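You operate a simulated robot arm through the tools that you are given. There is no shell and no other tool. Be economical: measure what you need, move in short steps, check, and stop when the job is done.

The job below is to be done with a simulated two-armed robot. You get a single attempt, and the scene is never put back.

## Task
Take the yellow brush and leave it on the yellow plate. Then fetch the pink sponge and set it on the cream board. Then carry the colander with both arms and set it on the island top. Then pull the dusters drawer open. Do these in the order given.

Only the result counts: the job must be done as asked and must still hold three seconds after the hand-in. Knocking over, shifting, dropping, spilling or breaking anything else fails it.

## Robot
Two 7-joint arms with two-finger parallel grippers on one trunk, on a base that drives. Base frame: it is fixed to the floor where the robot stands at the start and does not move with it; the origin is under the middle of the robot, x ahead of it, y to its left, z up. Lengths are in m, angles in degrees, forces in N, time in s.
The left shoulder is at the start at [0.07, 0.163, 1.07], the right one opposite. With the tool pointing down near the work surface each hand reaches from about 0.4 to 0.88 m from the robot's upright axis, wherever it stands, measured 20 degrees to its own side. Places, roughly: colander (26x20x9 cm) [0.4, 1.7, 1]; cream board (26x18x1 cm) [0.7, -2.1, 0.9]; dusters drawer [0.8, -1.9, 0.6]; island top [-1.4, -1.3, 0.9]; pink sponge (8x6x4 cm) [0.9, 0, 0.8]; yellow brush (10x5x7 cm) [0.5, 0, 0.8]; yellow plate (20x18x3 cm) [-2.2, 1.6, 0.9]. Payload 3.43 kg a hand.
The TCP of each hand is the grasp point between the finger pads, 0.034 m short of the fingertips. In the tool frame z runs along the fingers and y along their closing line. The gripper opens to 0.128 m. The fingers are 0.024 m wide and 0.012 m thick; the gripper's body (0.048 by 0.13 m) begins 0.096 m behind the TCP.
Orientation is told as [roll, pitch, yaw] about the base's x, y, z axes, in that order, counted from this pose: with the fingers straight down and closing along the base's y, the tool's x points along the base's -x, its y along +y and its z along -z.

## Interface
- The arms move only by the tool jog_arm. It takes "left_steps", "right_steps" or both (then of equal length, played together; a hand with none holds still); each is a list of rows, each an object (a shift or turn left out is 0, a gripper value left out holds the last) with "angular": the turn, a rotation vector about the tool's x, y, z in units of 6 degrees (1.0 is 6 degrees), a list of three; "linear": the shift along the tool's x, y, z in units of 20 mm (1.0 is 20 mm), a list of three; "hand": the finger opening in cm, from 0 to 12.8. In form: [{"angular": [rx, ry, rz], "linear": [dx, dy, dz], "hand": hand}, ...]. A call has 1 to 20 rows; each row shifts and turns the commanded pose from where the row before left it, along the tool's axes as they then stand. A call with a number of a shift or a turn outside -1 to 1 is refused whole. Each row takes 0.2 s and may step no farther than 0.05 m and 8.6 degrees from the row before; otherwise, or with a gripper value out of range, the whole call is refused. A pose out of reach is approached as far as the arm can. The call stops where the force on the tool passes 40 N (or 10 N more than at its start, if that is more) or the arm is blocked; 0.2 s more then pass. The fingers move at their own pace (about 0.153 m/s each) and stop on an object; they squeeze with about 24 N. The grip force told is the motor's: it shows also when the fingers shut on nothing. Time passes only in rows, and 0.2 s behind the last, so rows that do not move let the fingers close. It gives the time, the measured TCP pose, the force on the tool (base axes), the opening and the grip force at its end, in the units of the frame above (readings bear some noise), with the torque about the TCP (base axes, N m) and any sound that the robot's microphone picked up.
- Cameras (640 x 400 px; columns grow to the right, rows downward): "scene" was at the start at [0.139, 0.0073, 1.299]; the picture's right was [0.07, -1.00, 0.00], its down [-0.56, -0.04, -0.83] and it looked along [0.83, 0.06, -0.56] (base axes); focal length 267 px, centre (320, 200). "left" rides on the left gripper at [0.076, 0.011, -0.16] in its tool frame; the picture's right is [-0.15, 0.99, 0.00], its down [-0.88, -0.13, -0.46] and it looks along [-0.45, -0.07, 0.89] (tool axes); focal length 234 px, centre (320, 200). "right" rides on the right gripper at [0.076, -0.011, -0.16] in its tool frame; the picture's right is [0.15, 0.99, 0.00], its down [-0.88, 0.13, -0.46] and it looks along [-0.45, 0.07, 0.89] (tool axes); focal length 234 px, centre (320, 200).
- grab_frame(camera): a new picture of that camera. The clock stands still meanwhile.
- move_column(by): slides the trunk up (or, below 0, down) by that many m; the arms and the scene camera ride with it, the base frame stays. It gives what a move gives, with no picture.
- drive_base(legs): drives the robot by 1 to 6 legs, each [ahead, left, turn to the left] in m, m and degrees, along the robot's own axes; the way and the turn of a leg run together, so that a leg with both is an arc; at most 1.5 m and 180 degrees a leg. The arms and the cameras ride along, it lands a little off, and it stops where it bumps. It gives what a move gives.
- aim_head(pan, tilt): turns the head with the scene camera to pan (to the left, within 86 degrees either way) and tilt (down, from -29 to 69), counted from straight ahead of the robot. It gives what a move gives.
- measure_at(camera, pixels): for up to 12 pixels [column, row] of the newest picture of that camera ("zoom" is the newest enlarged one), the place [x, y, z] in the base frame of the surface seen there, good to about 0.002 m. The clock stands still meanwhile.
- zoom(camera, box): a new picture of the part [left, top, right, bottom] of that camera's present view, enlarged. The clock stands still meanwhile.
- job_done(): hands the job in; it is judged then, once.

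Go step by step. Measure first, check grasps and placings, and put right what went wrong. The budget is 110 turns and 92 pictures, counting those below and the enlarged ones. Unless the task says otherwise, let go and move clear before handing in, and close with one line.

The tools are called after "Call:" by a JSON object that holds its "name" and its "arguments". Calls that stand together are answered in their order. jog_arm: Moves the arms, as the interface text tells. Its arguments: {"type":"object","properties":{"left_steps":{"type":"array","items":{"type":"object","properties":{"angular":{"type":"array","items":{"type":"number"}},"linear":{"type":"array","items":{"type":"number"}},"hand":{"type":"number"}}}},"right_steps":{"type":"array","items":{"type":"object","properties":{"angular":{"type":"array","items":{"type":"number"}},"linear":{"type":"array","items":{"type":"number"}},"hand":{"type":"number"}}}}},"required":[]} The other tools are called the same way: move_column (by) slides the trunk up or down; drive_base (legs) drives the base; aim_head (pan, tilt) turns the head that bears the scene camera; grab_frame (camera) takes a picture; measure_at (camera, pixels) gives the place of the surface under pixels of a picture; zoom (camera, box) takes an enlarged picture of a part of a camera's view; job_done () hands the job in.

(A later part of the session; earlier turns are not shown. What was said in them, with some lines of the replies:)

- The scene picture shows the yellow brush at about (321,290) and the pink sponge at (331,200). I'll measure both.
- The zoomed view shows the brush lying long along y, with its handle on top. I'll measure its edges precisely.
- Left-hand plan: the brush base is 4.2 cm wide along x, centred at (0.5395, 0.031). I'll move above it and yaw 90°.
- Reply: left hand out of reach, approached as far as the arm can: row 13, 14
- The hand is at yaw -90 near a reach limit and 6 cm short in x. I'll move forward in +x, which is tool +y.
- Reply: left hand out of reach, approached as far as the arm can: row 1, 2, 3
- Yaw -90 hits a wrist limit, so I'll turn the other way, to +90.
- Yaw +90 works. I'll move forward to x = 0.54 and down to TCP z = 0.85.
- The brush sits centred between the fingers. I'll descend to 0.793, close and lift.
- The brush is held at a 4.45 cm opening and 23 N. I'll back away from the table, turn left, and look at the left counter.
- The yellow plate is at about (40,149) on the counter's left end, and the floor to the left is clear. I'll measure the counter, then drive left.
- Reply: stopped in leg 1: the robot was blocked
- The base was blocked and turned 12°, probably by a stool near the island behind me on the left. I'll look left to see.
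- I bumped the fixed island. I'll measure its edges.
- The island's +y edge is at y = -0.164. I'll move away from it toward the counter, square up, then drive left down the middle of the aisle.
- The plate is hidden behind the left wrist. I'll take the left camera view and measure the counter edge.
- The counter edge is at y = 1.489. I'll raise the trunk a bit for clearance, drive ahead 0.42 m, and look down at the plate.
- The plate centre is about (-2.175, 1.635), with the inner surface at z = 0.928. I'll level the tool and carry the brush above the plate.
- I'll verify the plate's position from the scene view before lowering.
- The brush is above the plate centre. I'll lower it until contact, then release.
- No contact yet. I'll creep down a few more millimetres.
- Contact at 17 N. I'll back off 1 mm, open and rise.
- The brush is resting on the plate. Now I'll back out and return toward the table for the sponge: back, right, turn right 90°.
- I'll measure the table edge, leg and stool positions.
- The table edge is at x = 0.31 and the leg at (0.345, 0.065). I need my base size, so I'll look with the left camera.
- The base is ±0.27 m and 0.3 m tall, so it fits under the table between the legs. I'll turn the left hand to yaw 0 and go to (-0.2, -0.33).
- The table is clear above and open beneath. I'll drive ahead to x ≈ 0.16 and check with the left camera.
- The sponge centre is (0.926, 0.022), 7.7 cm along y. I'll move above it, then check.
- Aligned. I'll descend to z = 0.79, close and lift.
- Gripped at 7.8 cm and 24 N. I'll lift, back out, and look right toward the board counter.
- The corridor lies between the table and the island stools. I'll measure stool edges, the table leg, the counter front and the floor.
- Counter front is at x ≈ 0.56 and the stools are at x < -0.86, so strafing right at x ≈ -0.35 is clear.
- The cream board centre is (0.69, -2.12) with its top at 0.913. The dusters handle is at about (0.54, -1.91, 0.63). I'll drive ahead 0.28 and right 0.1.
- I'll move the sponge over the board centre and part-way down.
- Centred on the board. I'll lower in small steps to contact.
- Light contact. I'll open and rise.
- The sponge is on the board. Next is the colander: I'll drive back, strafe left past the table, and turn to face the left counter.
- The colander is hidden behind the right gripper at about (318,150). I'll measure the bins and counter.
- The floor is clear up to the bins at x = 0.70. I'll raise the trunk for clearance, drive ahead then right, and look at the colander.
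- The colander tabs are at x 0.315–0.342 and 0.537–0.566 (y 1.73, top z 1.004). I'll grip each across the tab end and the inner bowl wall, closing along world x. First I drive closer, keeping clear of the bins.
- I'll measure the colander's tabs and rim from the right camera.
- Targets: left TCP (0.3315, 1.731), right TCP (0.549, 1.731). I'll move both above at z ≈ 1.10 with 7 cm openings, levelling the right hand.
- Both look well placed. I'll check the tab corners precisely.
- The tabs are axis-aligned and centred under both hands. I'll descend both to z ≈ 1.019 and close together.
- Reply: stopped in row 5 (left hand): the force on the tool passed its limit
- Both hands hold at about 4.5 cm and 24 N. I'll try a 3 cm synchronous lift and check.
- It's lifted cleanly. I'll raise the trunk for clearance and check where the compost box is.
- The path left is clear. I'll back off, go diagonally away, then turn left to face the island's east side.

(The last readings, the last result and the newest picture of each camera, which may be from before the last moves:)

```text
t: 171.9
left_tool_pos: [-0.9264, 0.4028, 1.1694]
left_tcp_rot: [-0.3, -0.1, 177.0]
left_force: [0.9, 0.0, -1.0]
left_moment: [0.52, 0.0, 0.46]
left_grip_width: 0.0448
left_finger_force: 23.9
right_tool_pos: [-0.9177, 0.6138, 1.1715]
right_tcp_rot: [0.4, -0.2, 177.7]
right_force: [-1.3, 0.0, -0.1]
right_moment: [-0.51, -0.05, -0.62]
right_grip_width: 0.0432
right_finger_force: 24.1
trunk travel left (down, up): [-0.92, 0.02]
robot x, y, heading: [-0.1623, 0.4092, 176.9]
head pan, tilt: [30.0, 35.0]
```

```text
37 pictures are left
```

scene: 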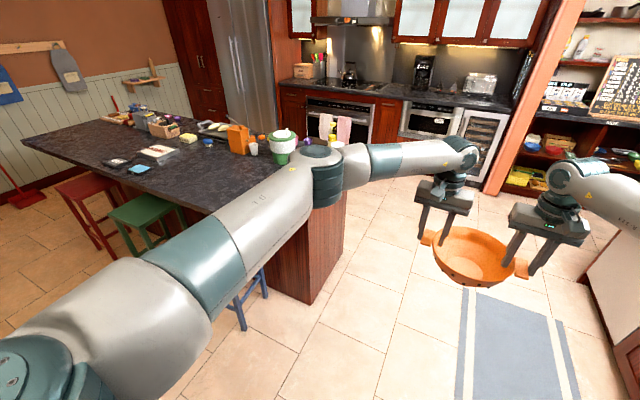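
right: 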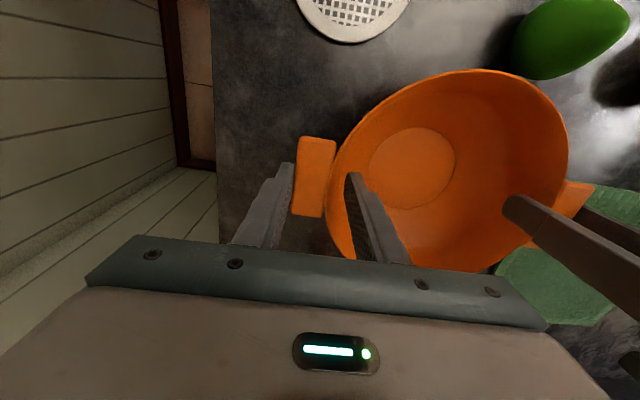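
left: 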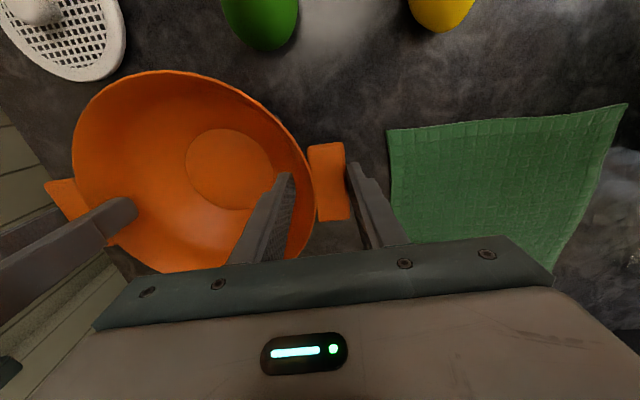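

There's a blue stool at (250,295) near the island's near corner. I'll measure it and the island edges.

Call:
{"name": "measure_at", "arguments": {"camera": "scene", "pixels": [[240, 325], [262, 290], [250, 285], [308, 300], [345, 230], [165, 240], [120, 215], [150, 198], [190, 165], [100, 182], [215, 170], [300, 170]]}}

Call:
{"name": "aim_head", "arguments": {"pan": 70, "tilt": 45}}

Call:
{"name": "grab_frame", "arguments": {"camera": "scene"}}

```text
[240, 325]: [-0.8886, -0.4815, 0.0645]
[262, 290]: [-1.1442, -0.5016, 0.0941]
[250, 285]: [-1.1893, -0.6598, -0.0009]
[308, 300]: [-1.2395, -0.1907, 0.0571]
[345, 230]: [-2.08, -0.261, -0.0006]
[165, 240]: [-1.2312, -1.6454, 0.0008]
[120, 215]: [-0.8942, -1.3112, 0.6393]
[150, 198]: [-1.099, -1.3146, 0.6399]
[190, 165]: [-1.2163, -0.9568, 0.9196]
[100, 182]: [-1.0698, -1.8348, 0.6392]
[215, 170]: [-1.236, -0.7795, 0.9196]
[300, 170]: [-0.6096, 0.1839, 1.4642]
```

```text
t: 173.0
left_tool_pos: [-0.9247, 0.4033, 1.1703]
left_tcp_rot: [-0.3, -0.2, 177.0]
left_force: [1.0, 0.0, -0.2]
left_moment: [0.53, -0.07, 0.38]
left_grip_width: 0.0445
left_finger_force: 24.6
right_tool_pos: [-0.9169, 0.6122, 1.1711]
right_tcp_rot: [0.4, -0.2, 177.8]
right_force: [-0.8, 1.2, -0.8]
right_moment: [-0.48, 0.08, -0.65]
right_grip_width: 0.0434
right_finger_force: 23.9
trunk travel left (down, up): [-0.92, 0.02]
robot x, y, heading: [-0.1612, 0.4106, 176.7]
head pan, tilt: [70.0, 45.0]
```

```text
36 pictures are left
```

scene: 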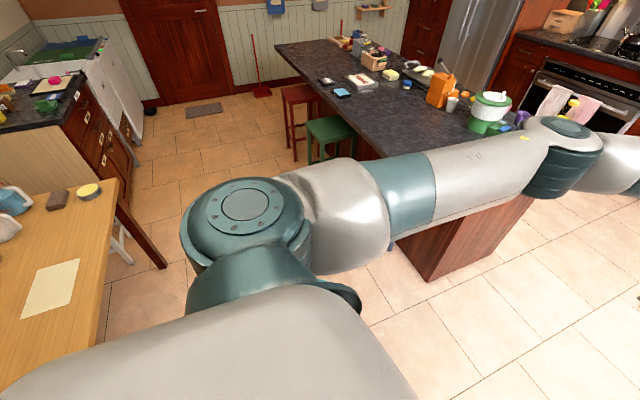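

I'll measure island objects to confirm free space around (-1.25, -0.5).

Call:
{"name": "measure_at", "arguments": {"camera": "scene", "pixels": [[483, 130], [435, 105], [452, 110], [343, 95], [405, 87], [370, 145], [460, 140], [400, 120], [430, 140], [520, 120], [400, 245]]}}

```text
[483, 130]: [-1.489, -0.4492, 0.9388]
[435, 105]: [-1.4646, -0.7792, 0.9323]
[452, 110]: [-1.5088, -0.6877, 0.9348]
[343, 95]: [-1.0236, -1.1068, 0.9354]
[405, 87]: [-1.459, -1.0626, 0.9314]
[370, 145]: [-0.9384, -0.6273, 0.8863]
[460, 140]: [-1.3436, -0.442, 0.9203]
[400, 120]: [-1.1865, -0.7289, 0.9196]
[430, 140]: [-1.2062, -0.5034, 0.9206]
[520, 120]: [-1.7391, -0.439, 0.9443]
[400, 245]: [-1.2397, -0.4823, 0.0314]
```

The area x -0.96 to -1.42, y -0.3 to -0.7 is empty. I'll strafe left to y ≈ -0.5 and then ahead, placing at about (-1.16, -0.45).

Call:
{"name": "drive_base", "arguments": {"legs": [[0, 0, 3.2], [0, 0.92, 0], [0.22, 0, 0]]}}

Call:
{"name": "aim_head", "arguments": {"pan": 0, "tilt": 48}}

Call:
{"name": "grab_frame", "arguments": {"camera": "scene"}}

```text
t: 179.6
left_tool_pos: [-1.1517, -0.556, 1.1724]
left_tcp_rot: [-0.3, -0.5, 179.1]
left_force: [0.9, -6.1, -0.2]
left_moment: [0.35, 0.03, 0.48]
left_grip_width: 0.0439
left_finger_force: 23.3
right_tool_pos: [-1.1514, -0.345, 1.1735]
right_tcp_rot: [0.4, -0.4, 179.8]
right_force: [-0.4, 6.6, -0.9]
right_moment: [-0.28, 0.05, -0.47]
right_grip_width: 0.043
right_finger_force: 23.9
trunk travel left (down, up): [-0.92, 0.02]
robot x, y, heading: [-0.3923, -0.5131, 179.0]
head pan, tilt: [70.0, 45.0]
```

```text
t: 181.0
left_tool_pos: [-1.1557, -0.5544, 1.1705]
left_tcp_rot: [-0.3, -0.2, 179.0]
left_force: [-0.1, -1.5, -0.3]
left_moment: [0.51, 0.01, 0.43]
left_grip_width: 0.0442
left_finger_force: 24.0
right_tool_pos: [-1.1542, -0.3434, 1.1708]
right_tcp_rot: [0.5, -0.2, 179.8]
right_force: [0.9, 1.6, -2.7]
right_moment: [-0.44, -0.05, -0.41]
right_grip_width: 0.0428
right_finger_force: 24.4
trunk travel left (down, up): [-0.92, 0.02]
robot x, y, heading: [-0.3934, -0.5173, 178.9]
head pan, tilt: [0.0, 48.0]
```

```text
35 pictures are left
```

scene: 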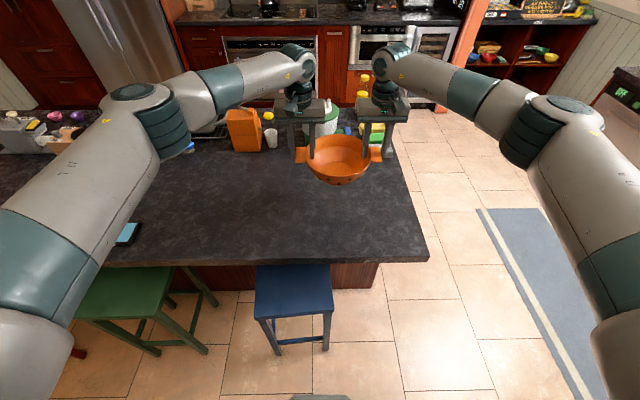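

Island space below is empty. I'll lower with the trunk by 0.13, then finish gently.

Call:
{"name": "move_column", "arguments": {"by": -0.13}}

Call:
{"name": "zoom", "arguments": {"camera": "scene", "box": [240, 80, 440, 260]}}

```text
t: 182.6
left_tool_pos: [-1.155, -0.5553, 1.0407]
left_tcp_rot: [-0.3, -0.2, 179.1]
left_force: [-0.4, -2.1, -0.2]
left_moment: [0.48, 0.09, 0.44]
left_grip_width: 0.0438
left_finger_force: 24.0
right_tool_pos: [-1.1537, -0.3437, 1.0419]
right_tcp_rot: [0.4, -0.2, 179.8]
right_force: [1.0, 1.7, -1.6]
right_moment: [-0.41, -0.02, -0.4]
right_grip_width: 0.0432
right_finger_force: 23.8
trunk travel left (down, up): [-0.79, 0.15]
robot x, y, heading: [-0.3935, -0.5173, 179.1]
head pan, tilt: [0.0, 48.0]
```

```text
2.22 times, centred on (340, 170) of scene
```

zoom: 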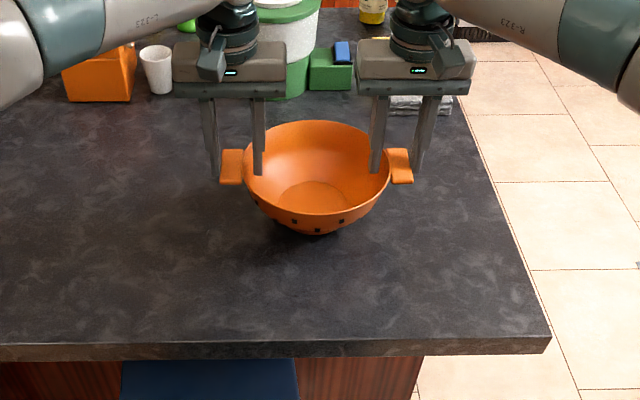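

Call:
{"name": "move_column", "arguments": {"by": -0.014}}

Call:
{"name": "move_column", "arguments": {"by": -0.004}}

```text
t: 183.2
left_tool_pos: [-1.1556, -0.5559, 1.0252]
left_tcp_rot: [-0.3, -0.3, 179.1]
left_force: [0.2, -1.9, -0.6]
left_moment: [0.48, 0.06, 0.41]
left_grip_width: 0.044
left_finger_force: 24.1
right_tool_pos: [-1.1533, -0.3449, 1.0279]
right_tcp_rot: [0.4, -0.2, 179.8]
right_force: [0.4, 2.0, -1.7]
right_moment: [-0.4, -0.03, -0.37]
right_grip_width: 0.0428
right_finger_force: 24.0
trunk travel left (down, up): [-0.776, 0.164]
robot x, y, heading: [-0.389, -0.518, 179.1]
head pan, tilt: [0.0, 48.0]
```

```text
t: 183.7
left_tool_pos: [-1.1529, -0.5557, 1.0256]
left_tcp_rot: [-0.4, -0.4, 179.1]
left_force: [-1.1, -3.8, 10.6]
left_moment: [0.23, -0.22, 0.3]
left_grip_width: 0.0437
left_finger_force: 24.2
right_tool_pos: [-1.1521, -0.3443, 1.0255]
right_tcp_rot: [0.3, -0.3, 179.9]
right_force: [-0.7, 3.9, 7.2]
right_moment: [-0.44, -0.17, -0.3]
right_grip_width: 0.0427
right_finger_force: 23.5
trunk travel left (down, up): [-0.772, 0.168]
robot x, y, heading: [-0.3927, -0.5169, 179.3]
head pan, tilt: [0.0, 48.0]
```

Both hands show contact (10 and 7 N up). I'll open together, then rise.

Call:
{"name": "jog_arm", "arguments": {"left_steps": [{"hand": 5.5}, {"hand": 7}, {}, {"linear": [0, 0, -0.5]}, {"linear": [0, 0, -1]}, {"linear": [0, 0, -1]}, {"linear": [0, 0, -1]}, {"linear": [0, 0, -1]}, {"linear": [0, 0, -1]}, {"linear": [0, 0, -1]}, {"linear": [0, 0, -1]}], "right_steps": [{"hand": 5.5}, {"hand": 7}, {}, {"linear": [0, 0, -0.5]}, {"linear": [0, 0, -1]}, {"linear": [0, 0, -1]}, {"linear": [0, 0, -1]}, {"linear": [0, 0, -1]}, {"linear": [0, 0, -1]}, {"linear": [0, 0, -1]}, {"linear": [0, 0, -1]}]}}

Call:
{"name": "grab_frame", "arguments": {"camera": "scene"}}

```text
t: 186.1
left_tool_pos: [-1.1526, -0.5579, 1.1736]
left_tcp_rot: [-0.3, -0.3, 179.2]
left_force: [-0.2, 0.1, 1.0]
left_moment: [0.0, -0.04, -0.03]
left_grip_width: 0.07
left_finger_force: 0.1
right_tool_pos: [-1.1524, -0.3442, 1.1732]
right_tcp_rot: [0.4, -0.2, 179.7]
right_force: [0.2, -0.7, 0.9]
right_moment: [-0.01, 0.03, -0.03]
right_grip_width: 0.0699
right_finger_force: 0.1
trunk travel left (down, up): [-0.772, 0.168]
robot x, y, heading: [-0.3928, -0.5194, 178.9]
head pan, tilt: [0.0, 48.0]
```

```text
33 pictures are left
```

scene: 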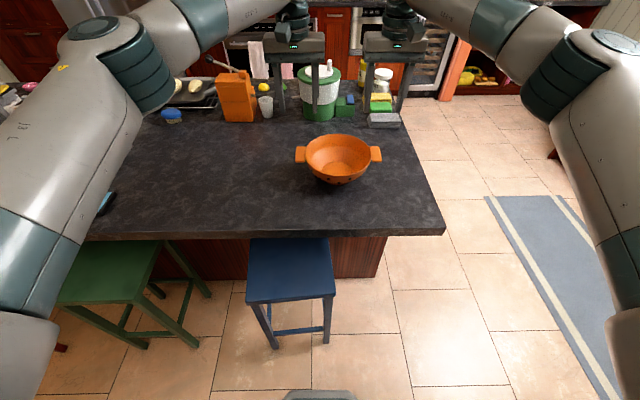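

The colander is on the island, upright. Now the drawer: I'll back off, turn 180°, and strafe to the counter.

Call:
{"name": "drive_base", "arguments": {"legs": [[-0.1, 0, 0], [0, 0, 90], [0, 0, 91], [0, -1.5, 0], [0, -0.1, 0]]}}

Call:
{"name": "aim_head", "arguments": {"pan": 10, "tilt": 45}}

Call:
{"name": "grab_frame", "arguments": {"camera": "scene"}}

```text
t: 202.6
left_tool_pos: [0.4003, -2.0974, 1.1711]
left_tcp_rot: [-0.4, -0.3, -3.8]
left_force: [-0.9, 0.9, -1.3]
left_moment: [-0.01, 0.0, 0.0]
left_grip_width: 0.07
left_finger_force: 0.1
right_tool_pos: [0.3871, -2.3102, 1.1731]
right_tcp_rot: [0.2, -0.2, -3.1]
right_force: [-0.7, -0.2, 0.0]
right_moment: [-0.01, -0.03, 0.02]
right_grip_width: 0.0704
right_finger_force: 0.2
trunk travel left (down, up): [-0.772, 0.168]
robot x, y, heading: [-0.3616, -2.1007, -4.0]
head pan, tilt: [0.0, 48.0]
```

```text
t: 203.4
left_tool_pos: [0.3997, -2.0995, 1.1715]
left_tcp_rot: [-0.3, -0.3, -3.9]
left_force: [-0.9, 0.5, -0.2]
left_moment: [0.03, 0.05, 0.02]
left_grip_width: 0.0701
left_finger_force: 0.0
right_tool_pos: [0.388, -2.3125, 1.1724]
right_tcp_rot: [0.5, -0.2, -3.3]
right_force: [0.3, 0.9, 0.2]
right_moment: [0.02, 0.02, -0.01]
right_grip_width: 0.0697
right_finger_force: 0.0
trunk travel left (down, up): [-0.772, 0.168]
robot x, y, heading: [-0.3651, -2.0976, -4.2]
head pan, tilt: [10.0, 45.0]
```

```text
32 pictures are left
```

scene: 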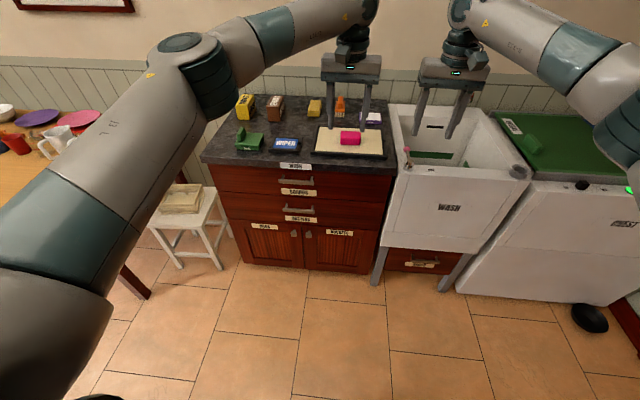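

I'll square the base, then move the left hand to handle y, roll it 90°, pitch it forward, and pull the right hand back.

Call:
{"name": "drive_base", "arguments": {"legs": [[0, 0, 4.2]]}}

Call:
{"name": "jog_arm", "arguments": {"left_steps": [{"linear": [0.2, 0.7, 0]}, {"linear": [0.2, 0.7, 0]}, {"linear": [0.2, 0.7, 0]}, {"linear": [0.2, 0.7, 0]}, {"linear": [0.2, 0.7, 0]}, {"angular": [0, 0, -1]}, {"angular": [0, 0, -1]}, {"angular": [0, 0, -1]}, {"angular": [0, 0, -1]}, {"angular": [0, 0, -1]}, {"angular": [0, 0, -1]}, {"angular": [0, 0, -1]}, {"angular": [0, 0, -1]}, {"angular": [0, 0, -1]}, {"angular": [0, 0, -1]}, {"angular": [0, 0, -1]}, {"angular": [0, 0, -1]}, {"angular": [0, 0, -1]}, {"angular": [0, 0, -1]}, {"angular": [0, 0, -1]}], "right_steps": [{"linear": [1, 0, 0]}, {"linear": [1, 0, 0]}, {"linear": [1, 0, 0]}, {"linear": [1, 0, 0]}, {"linear": [1, 0, 0]}, {"linear": [1, 0, 0]}, {"linear": [1, 0, 0]}, {"linear": [1, 0, 0]}, {"linear": [0, -1, 0]}, {"linear": [0, -1, 0]}, {"linear": [0, -1, 0]}, {"linear": [0, -1, 0]}, {}, {}, {}, {}, {}, {}, {}, {}]}}

Call:
{"name": "jog_arm", "arguments": {"left_steps": [{"angular": [1, 0, 0]}, {"angular": [1, 0, 0]}, {"angular": [1, 0, 0]}, {"angular": [1, 0, 0]}, {"angular": [1, 0, 0]}, {"angular": [1, 0, 0]}, {"angular": [1, 0, 0]}, {"angular": [1, 0, 0]}, {"angular": [1, 0, 0]}, {"angular": [1, 0, 0]}, {"angular": [1, 0, 0]}, {"angular": [1, 0, 0]}, {"angular": [1, 0, 0]}, {"angular": [1, 0, 0]}, {"angular": [1, 0, 0]}]}}

Call:
{"name": "grab_frame", "arguments": {"camera": "scene"}}

```text
t: 204.2
left_tool_pos: [0.3982, -2.0461, 1.1715]
left_tcp_rot: [-0.2, -0.2, 0.3]
left_force: [0.1, -1.2, -0.4]
left_moment: [0.03, -0.03, -0.01]
left_grip_width: 0.0698
left_finger_force: 0.0
right_tool_pos: [0.4005, -2.261, 1.1733]
right_tcp_rot: [0.5, -0.1, 0.8]
right_force: [-0.2, 0.4, -0.5]
right_moment: [0.06, -0.05, 0.01]
right_grip_width: 0.0703
right_finger_force: 0.0
trunk travel left (down, up): [-0.772, 0.168]
robot x, y, heading: [-0.3631, -2.1005, -0.2]
head pan, tilt: [10.0, 45.0]
```

```text
t: 208.4
left_tool_pos: [0.3787, -1.9743, 1.1714]
left_tcp_rot: [-0.2, 0.2, 90.2]
left_force: [0.6, -0.6, 0.2]
left_moment: [0.03, 0.02, 0.01]
left_grip_width: 0.0699
left_finger_force: 0.2
right_tool_pos: [0.2409, -2.3395, 1.1725]
right_tcp_rot: [0.4, -0.1, 0.8]
right_force: [-0.4, 0.5, 0.3]
right_moment: [-0.04, -0.01, -0.01]
right_grip_width: 0.0698
right_finger_force: 0.2
trunk travel left (down, up): [-0.772, 0.168]
robot x, y, heading: [-0.3619, -2.0988, -0.0]
head pan, tilt: [10.0, 45.0]
```

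```text
t: 211.6
left_tool_pos: [0.3766, -1.9834, 1.1719]
left_tcp_rot: [-71.3, 0.4, 89.6]
left_force: [0.1, 0.5, 0.2]
left_moment: [0.0, -0.01, 0.03]
left_grip_width: 0.0701
left_finger_force: 0.0
left hand out of reach, approached as far as the arm can: row 12, 13, 14, 15
right_tool_pos: [0.2408, -2.3409, 1.1727]
right_tcp_rot: [0.3, -0.2, 0.7]
right_force: [0.1, 0.3, -0.1]
right_moment: [-0.03, -0.02, 0.03]
right_grip_width: 0.0698
right_finger_force: 0.0
trunk travel left (down, up): [-0.772, 0.168]
robot x, y, heading: [-0.359, -2.1006, -0.0]
head pan, tilt: [10.0, 45.0]
```

```text
31 pictures are left
```

scene: 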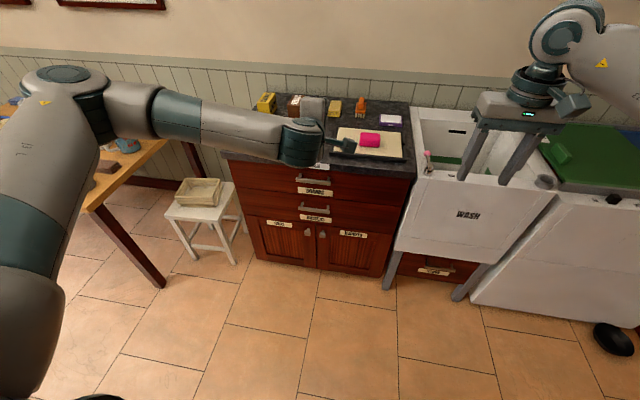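

The hand points forward at 71° pitch, which is enough to grasp the bar. I'll measure the dusters handle, at about (315,210), in a zoom.

Call:
{"name": "zoom", "arguments": {"camera": "scene", "box": [270, 165, 370, 235]}}

```text
5.71 times, centred on (320, 200) of scene
```

zoom: 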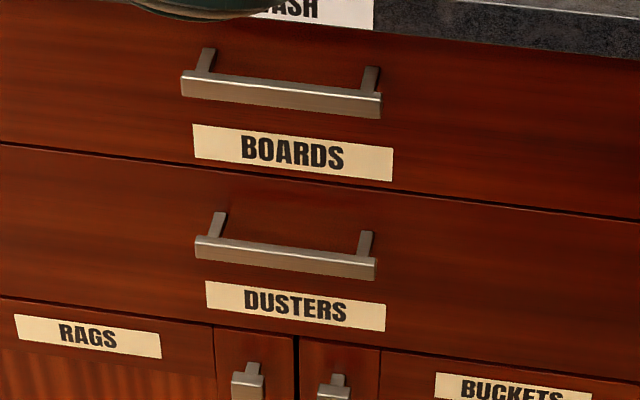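

Call:
{"name": "measure_at", "arguments": {"camera": "zoom", "pixels": [[203, 247], [285, 259], [370, 270], [285, 248], [285, 267], [217, 222], [285, 222], [285, 95], [40, 155], [290, 205]]}}

```text
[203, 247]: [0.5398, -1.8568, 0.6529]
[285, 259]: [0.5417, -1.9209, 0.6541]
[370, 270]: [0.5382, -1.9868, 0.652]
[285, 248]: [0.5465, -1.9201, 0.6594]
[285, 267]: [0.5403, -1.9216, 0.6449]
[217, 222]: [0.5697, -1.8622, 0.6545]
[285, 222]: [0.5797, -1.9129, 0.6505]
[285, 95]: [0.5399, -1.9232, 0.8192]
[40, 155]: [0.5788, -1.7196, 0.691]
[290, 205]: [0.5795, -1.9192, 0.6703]
```

The bar is at x 0.540–0.550, z 0.645–0.660, y -1.92 centre. I'll lower the trunk so the shoulder is near handle height, then try to level the hand.

Call:
{"name": "move_column", "arguments": {"by": -0.58}}

Call:
{"name": "jog_arm", "arguments": {"left_steps": [{"linear": [0, -1, 0]}, {"linear": [0, -1, 0]}, {"linear": [0, -1, 0]}, {"angular": [1, 0, 0]}, {"angular": [1, 0, 0]}, {"angular": [1, 0, 0]}, {}]}}

Call:
{"name": "grab_frame", "arguments": {"camera": "left"}}

Call:
{"name": "grab_frame", "arguments": {"camera": "scene"}}

```text
refused: -0.58 is not a number from -0.4 to 0.4
```

```text
t: 213.2
left_tool_pos: [0.3941, -1.9834, 1.2297]
left_tcp_rot: [-77.2, 0.5, 89.6]
left_force: [-0.5, -0.8, 0.6]
left_moment: [0.03, -0.02, 0.01]
left_grip_width: 0.0703
left_finger_force: 0.0
left hand out of reach, approached as far as the arm can: row 5, 6
right_tool_pos: [0.2412, -2.3415, 1.1726]
right_tcp_rot: [0.5, -0.2, 0.7]
right_force: [-0.3, 0.1, 0.4]
right_moment: [0.04, -0.01, 0.0]
right_grip_width: 0.0702
right_finger_force: 0.1
trunk travel left (down, up): [-0.772, 0.168]
robot x, y, heading: [-0.3625, -2.0981, 0.2]
head pan, tilt: [10.0, 45.0]
```

```text
29 pictures are left
```

left: 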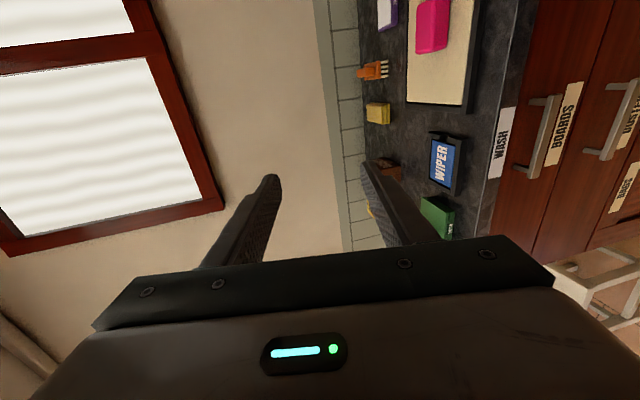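

```text
28 pictures are left
```

scene: 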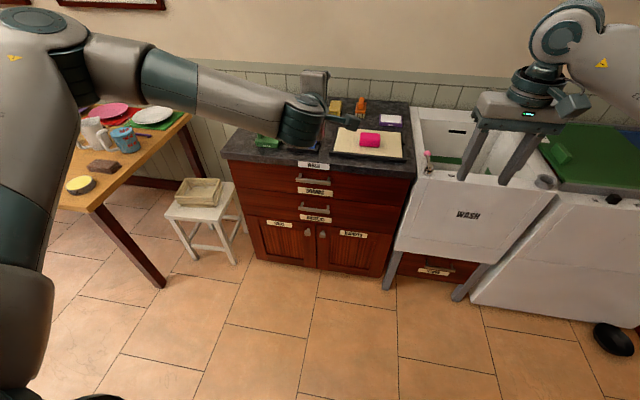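

Raising the hand relative to the shoulder frees the pitch. I'll lower the trunk 0.65 in two moves, then raise the hand and level it.

Call:
{"name": "move_column", "arguments": {"by": -0.4}}

Call:
{"name": "move_column", "arguments": {"by": -0.28}}

Call:
{"name": "jog_arm", "arguments": {"left_steps": [{"linear": [0, -1, 0.2]}, {"linear": [0, -1, 0.2]}, {"linear": [0, -1, 0.2]}, {"linear": [0, -1, 0.2]}, {"linear": [0, -1, 0.2]}, {"angular": [0.7, 0, 0]}, {"angular": [0.7, 0, 0]}, {"angular": [0.7, 0, 0]}, {}]}}

Call:
{"name": "grab_frame", "arguments": {"camera": "left"}}

```text
t: 217.1
left_tool_pos: [0.3945, -1.9831, 0.8289]
left_tcp_rot: [-77.2, 0.5, 89.6]
left_force: [0.7, -0.2, 0.9]
left_moment: [0.03, -0.02, -0.01]
left_grip_width: 0.0704
left_finger_force: 0.0
right_tool_pos: [0.2409, -2.339, 0.7729]
right_tcp_rot: [0.4, -0.2, 0.8]
right_force: [-0.5, -0.5, 0.1]
right_moment: [0.0, 0.01, 0.02]
right_grip_width: 0.0703
right_finger_force: 0.1
trunk travel left (down, up): [-0.372, 0.568]
robot x, y, heading: [-0.3613, -2.1002, -0.1]
head pan, tilt: [10.0, 45.0]
```

```text
t: 219.9
left_tool_pos: [0.3944, -1.9833, 0.5491]
left_tcp_rot: [-77.1, 0.5, 89.6]
left_force: [0.7, 0.2, 0.2]
left_moment: [-0.01, 0.0, -0.02]
left_grip_width: 0.0699
left_finger_force: 0.1
right_tool_pos: [0.241, -2.3398, 0.493]
right_tcp_rot: [0.4, -0.2, 0.8]
right_force: [-0.3, 0.7, -0.5]
right_moment: [0.01, -0.01, 0.01]
right_grip_width: 0.0699
right_finger_force: 0.1
trunk travel left (down, up): [-0.092, 0.848]
robot x, y, heading: [-0.3581, -2.0961, 0.2]
head pan, tilt: [10.0, 45.0]
```

```text
t: 221.9
left_tool_pos: [0.4361, -1.9834, 0.6432]
left_tcp_rot: [-87.6, 0.3, 89.7]
left_force: [0.0, -1.0, -0.1]
left_moment: [-0.02, 0.0, 0.02]
left_grip_width: 0.0702
left_finger_force: 0.1
right_tool_pos: [0.2399, -2.3402, 0.4928]
right_tcp_rot: [0.5, -0.2, 0.8]
right_force: [0.5, -0.6, 0.2]
right_moment: [0.08, -0.02, 0.0]
right_grip_width: 0.0699
right_finger_force: 0.1
trunk travel left (down, up): [-0.092, 0.848]
robot x, y, heading: [-0.3628, -2.1012, -0.2]
head pan, tilt: [10.0, 45.0]
```

```text
27 pictures are left
```

left: 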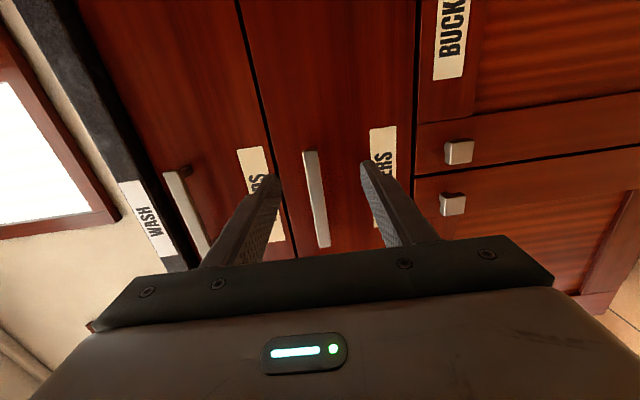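

The handle lies between the open fingers. I'll shift left 6 cm and up 1 cm, then drive ahead 8 cm.

Call:
{"name": "jog_arm", "arguments": {"left_steps": [{"linear": [-0.78, -0.12, 0]}, {"linear": [-0.78, -0.12, 0]}, {"linear": [-0.78, -0.12, 0]}, {"linear": [-0.78, -0.12, 0]}, {}]}}

Call:
{"name": "drive_base", "arguments": {"legs": [[0.06, 0, 0]]}}

Call:
{"name": "grab_frame", "arguments": {"camera": "left"}}

```text
t: 223.1
left_tool_pos: [0.4355, -1.9831, 0.6415]
left_tcp_rot: [-87.7, 0.4, 89.6]
left_force: [0.6, -0.8, 0.0]
left_moment: [-0.04, 0.0, -0.03]
left_grip_width: 0.0701
left_finger_force: 0.0
left hand out of reach, approached as far as the arm can: row 1, 2, 3, 4
right_tool_pos: [0.2413, -2.34, 0.4916]
right_tcp_rot: [0.3, -0.2, 0.8]
right_force: [-0.1, -0.3, 0.2]
right_moment: [0.03, -0.01, -0.02]
right_grip_width: 0.07
right_finger_force: 0.1
trunk travel left (down, up): [-0.092, 0.848]
robot x, y, heading: [-0.3599, -2.0997, -0.1]
head pan, tilt: [10.0, 45.0]
```

```text
t: 224.1
left_tool_pos: [0.4964, -1.981, 0.6413]
left_tcp_rot: [-87.7, 0.5, 89.7]
left_force: [-0.3, 0.5, -0.6]
left_moment: [-0.01, -0.04, -0.01]
left_grip_width: 0.0698
left_finger_force: 0.1
right_tool_pos: [0.3, -2.3394, 0.4914]
right_tcp_rot: [0.5, -0.1, 0.9]
right_force: [-0.5, -1.3, -0.8]
right_moment: [-0.04, -0.01, 0.01]
right_grip_width: 0.0699
right_finger_force: 0.0
trunk travel left (down, up): [-0.092, 0.848]
robot x, y, heading: [-0.3026, -2.1011, -0.0]
head pan, tilt: [10.0, 45.0]
```

```text
26 pictures are left
```

left: 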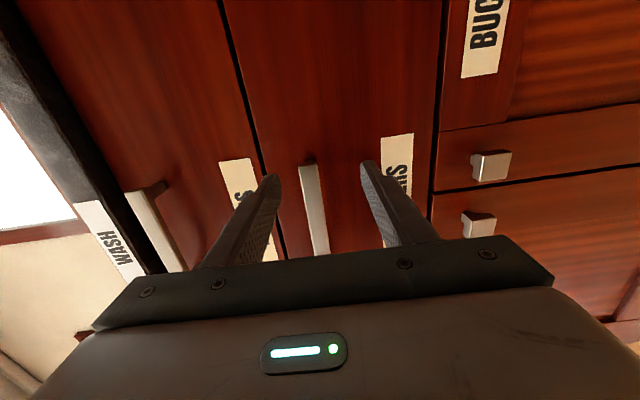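

The arm is at full stretch, so I'll use the base: left 6 cm, trunk up 1.1 cm, then ahead 3.5 cm.

Call:
{"name": "drive_base", "arguments": {"legs": [[0, 0.06, 0]]}}

Call:
{"name": "move_column", "arguments": {"by": 0.011}}

Call:
{"name": "drive_base", "arguments": {"legs": [[0.036, 0, 0]]}}

Call:
{"name": "grab_frame", "arguments": {"camera": "left"}}

```text
t: 225.0
left_tool_pos: [0.4954, -1.9211, 0.6427]
left_tcp_rot: [-87.6, 0.5, 89.7]
left_force: [0.2, -0.3, 0.2]
left_moment: [0.0, -0.02, -0.01]
left_grip_width: 0.0701
left_finger_force: 0.0
right_tool_pos: [0.2991, -2.279, 0.4908]
right_tcp_rot: [0.4, -0.2, 0.8]
right_force: [0.2, 0.4, 0.4]
right_moment: [0.0, 0.01, 0.01]
right_grip_width: 0.0698
right_finger_force: 0.1
trunk travel left (down, up): [-0.092, 0.848]
robot x, y, heading: [-0.3031, -2.0407, 0.2]
head pan, tilt: [10.0, 45.0]
```

```text
t: 225.6
left_tool_pos: [0.4946, -1.9214, 0.653]
left_tcp_rot: [-87.5, 0.4, 89.8]
left_force: [0.2, 0.6, 0.1]
left_moment: [-0.02, -0.04, 0.01]
left_grip_width: 0.07
left_finger_force: 0.1
right_tool_pos: [0.3, -2.2788, 0.5031]
right_tcp_rot: [0.3, -0.2, 0.9]
right_force: [0.2, -0.3, 0.1]
right_moment: [0.05, 0.03, 0.02]
right_grip_width: 0.07
right_finger_force: 0.0
trunk travel left (down, up): [-0.103, 0.837]
robot x, y, heading: [-0.3006, -2.0353, 0.2]
head pan, tilt: [10.0, 45.0]
```

```text
t: 226.5
left_tool_pos: [0.5308, -1.9215, 0.6514]
left_tcp_rot: [-87.6, 0.4, 89.7]
left_force: [0.0, 0.5, 0.0]
left_moment: [-0.02, 0.02, 0.01]
left_grip_width: 0.0702
left_finger_force: 0.0
right_tool_pos: [0.3367, -2.2793, 0.5031]
right_tcp_rot: [0.5, -0.2, 1.0]
right_force: [-0.2, 0.1, 0.6]
right_moment: [0.03, -0.02, -0.03]
right_grip_width: 0.0699
right_finger_force: 0.0
trunk travel left (down, up): [-0.103, 0.837]
robot x, y, heading: [-0.2656, -2.0414, 0.2]
head pan, tilt: [10.0, 45.0]
```

```text
25 pictures are left
```

left: 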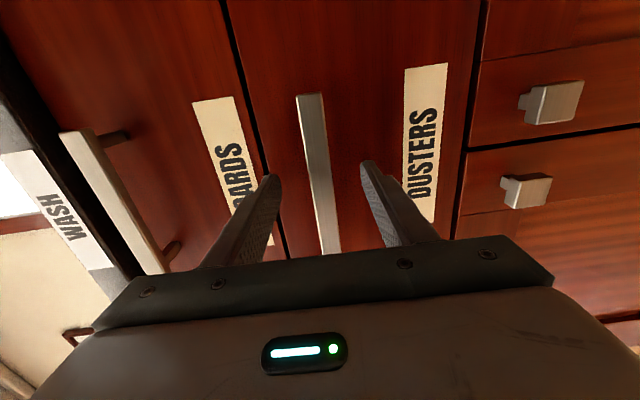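

Well aligned on the DUSTERS handle. I'll close on the bar.

Call:
{"name": "jog_arm", "arguments": {"left_steps": [{"hand": 3}, {"hand": 0}, {"hand": 0}, {"hand": 0}, {}]}}

Call:
{"name": "drive_base", "arguments": {"legs": [[-0.06, 0, 0]]}}

Call:
{"name": "grab_frame", "arguments": {"camera": "left"}}

```text
t: 227.7
left_tool_pos: [0.5305, -1.9214, 0.6498]
left_tcp_rot: [-87.4, 0.4, 89.7]
left_force: [-7.3, 0.6, -12.1]
left_moment: [1.14, -0.24, -0.12]
left_grip_width: 0.0179
left_finger_force: 45.1
right_tool_pos: [0.3346, -2.2797, 0.5023]
right_tcp_rot: [0.4, -0.2, 0.9]
right_force: [-0.2, -0.8, 0.4]
right_moment: [0.01, -0.04, 0.01]
right_grip_width: 0.07
right_finger_force: 0.1
trunk travel left (down, up): [-0.103, 0.837]
robot x, y, heading: [-0.2658, -2.0399, 0.0]
head pan, tilt: [10.0, 45.0]
```

```text
t: 228.7
left_tool_pos: [0.4697, -1.921, 0.6512]
left_tcp_rot: [-87.5, 0.5, 89.7]
left_force: [-0.3, 6.5, -14.7]
left_moment: [1.08, -0.25, 0.11]
left_grip_width: 0.0183
left_finger_force: 44.8
right_tool_pos: [0.2733, -2.2802, 0.5026]
right_tcp_rot: [0.3, -0.1, 0.8]
right_force: [0.2, -0.2, 0.9]
right_moment: [-0.01, 0.02, 0.03]
right_grip_width: 0.0701
right_finger_force: 0.0
trunk travel left (down, up): [-0.103, 0.837]
robot x, y, heading: [-0.3306, -2.0388, 0.1]
head pan, tilt: [10.0, 45.0]
```

```text
24 pictures are left
```

left: 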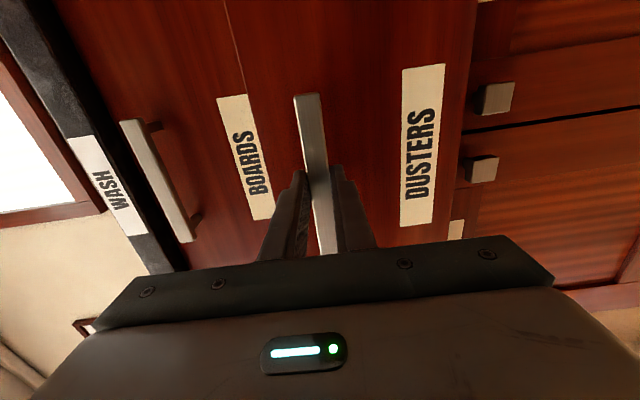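

The drawer is moving with the grip. I'll keep pulling another 0.17 m, staying short of the stool behind.

Call:
{"name": "drive_base", "arguments": {"legs": [[-0.17, 0, 0]]}}

Call:
{"name": "grab_frame", "arguments": {"camera": "scene"}}

```text
t: 230.1
left_tool_pos: [0.2984, -1.9212, 0.6492]
left_tcp_rot: [-87.4, 0.3, 89.7]
left_force: [1.4, -24.3, -9.5]
left_moment: [1.01, -0.21, -1.25]
left_grip_width: 0.0179
left_finger_force: 45.0
right_tool_pos: [0.105, -2.2792, 0.5036]
right_tcp_rot: [0.6, -0.1, 1.1]
right_force: [-0.5, -0.5, 0.2]
right_moment: [0.01, -0.03, 0.01]
right_grip_width: 0.0698
right_finger_force: 0.1
trunk travel left (down, up): [-0.103, 0.837]
robot x, y, heading: [-0.4992, -2.0389, 0.4]
head pan, tilt: [10.0, 45.0]
```

```text
23 pictures are left
```

scene: 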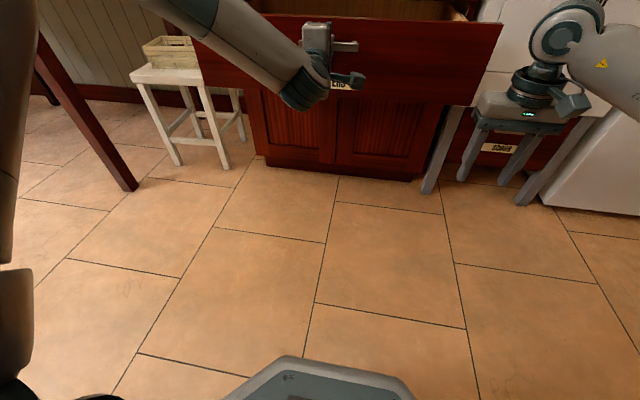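

The drawer is open by 23 cm. I'll pull 4 cm more, then check.

Call:
{"name": "drive_base", "arguments": {"legs": [[-0.04, 0, -0.4]]}}

Call:
{"name": "aim_head", "arguments": {"pan": 10, "tilt": 20}}

Call:
{"name": "grab_frame", "arguments": {"camera": "scene"}}

```text
t: 231.0
left_tool_pos: [0.2582, -1.9216, 0.6504]
left_tcp_rot: [-87.5, 0.5, 89.7]
left_force: [0.3, 26.1, -3.4]
left_moment: [1.16, -0.37, 0.74]
left_grip_width: 0.0182
left_finger_force: 45.6
right_tool_pos: [0.0613, -2.2809, 0.5042]
right_tcp_rot: [0.3, -0.3, 0.9]
right_force: [-0.6, 0.5, 1.2]
right_moment: [-0.02, 0.02, 0.05]
right_grip_width: 0.0698
right_finger_force: 0.0
trunk travel left (down, up): [-0.103, 0.837]
robot x, y, heading: [-0.5383, -2.0404, 0.1]
head pan, tilt: [10.0, 45.0]
```

```text
t: 231.9
left_tool_pos: [0.2578, -1.9216, 0.6514]
left_tcp_rot: [-87.4, 0.5, 89.9]
left_force: [0.0, 5.5, -3.8]
left_moment: [1.18, -0.38, 0.03]
left_grip_width: 0.018
left_finger_force: 45.2
right_tool_pos: [0.0618, -2.2809, 0.5033]
right_tcp_rot: [0.4, -0.2, 0.8]
right_force: [0.2, -0.1, 0.1]
right_moment: [-0.02, 0.02, -0.01]
right_grip_width: 0.07
right_finger_force: 0.0
trunk travel left (down, up): [-0.103, 0.837]
robot x, y, heading: [-0.5383, -2.0395, -0.2]
head pan, tilt: [10.0, 20.0]
```

```text
22 pictures are left
```

scene: 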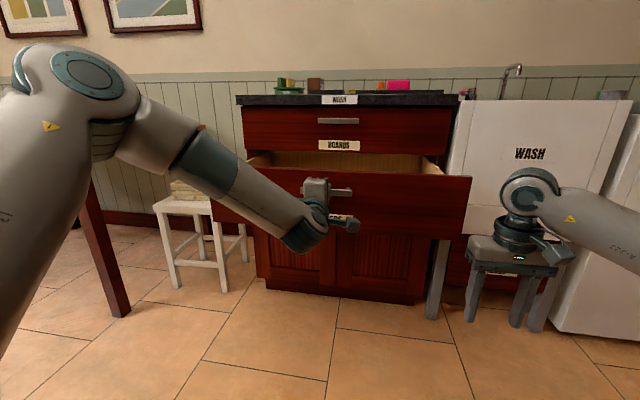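

The drawer is about 27 cm open. I'll release and withdraw the hand.

Call:
{"name": "jog_arm", "arguments": {"left_steps": [{"hand": 3}, {"hand": 6}, {"hand": 6}, {"linear": [0, 0, -0.6]}, {"linear": [0, 0, -1]}, {"linear": [0, 0, -1]}, {"linear": [0, 0, -1]}, {"linear": [0, 0, -1]}, {"linear": [0, 0, -1]}, {}]}}

Call:
{"name": "grab_frame", "arguments": {"camera": "scene"}}

Call:
{"name": "grab_frame", "arguments": {"camera": "left"}}

```text
t: 234.1
left_tool_pos: [0.1481, -1.9198, 0.6552]
left_tcp_rot: [-87.6, 0.5, 89.7]
left_force: [-0.3, 0.2, 0.1]
left_moment: [0.04, 0.01, 0.01]
left_grip_width: 0.0601
left_finger_force: 0.0
right_tool_pos: [0.0618, -2.281, 0.5035]
right_tcp_rot: [0.5, -0.2, 0.8]
right_force: [-1.2, 0.1, -0.5]
right_moment: [0.01, 0.0, -0.02]
right_grip_width: 0.0697
right_finger_force: 0.0
trunk travel left (down, up): [-0.103, 0.837]
robot x, y, heading: [-0.5389, -2.0381, -0.0]
head pan, tilt: [10.0, 20.0]
```

```text
21 pictures are left
```

scene: 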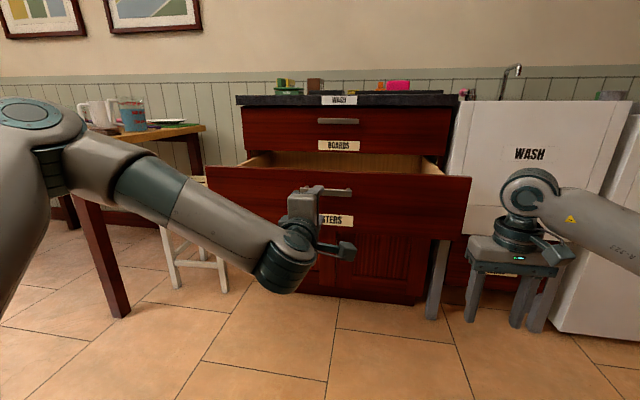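

```text
20 pictures are left
```

left: 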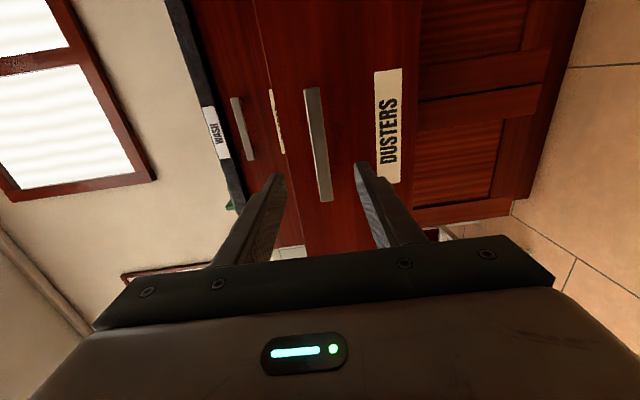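

The hand is clear and the dusters drawer stays open. The brush, sponge and colander were each set down and looked settled when last seen, so I'm handing in.

Call:
{"name": "job_done", "arguments": {}}

```text
The job is handed in.
```

I did all four steps in the order you gave. The brush is on the yellow plate, the sponge is on the cream board, the colander is on the island top, and the dusters drawer is open about 27 cm. On the first drive the base bumped into what looked like the fixed island, and I saw nothing moved afterwards.
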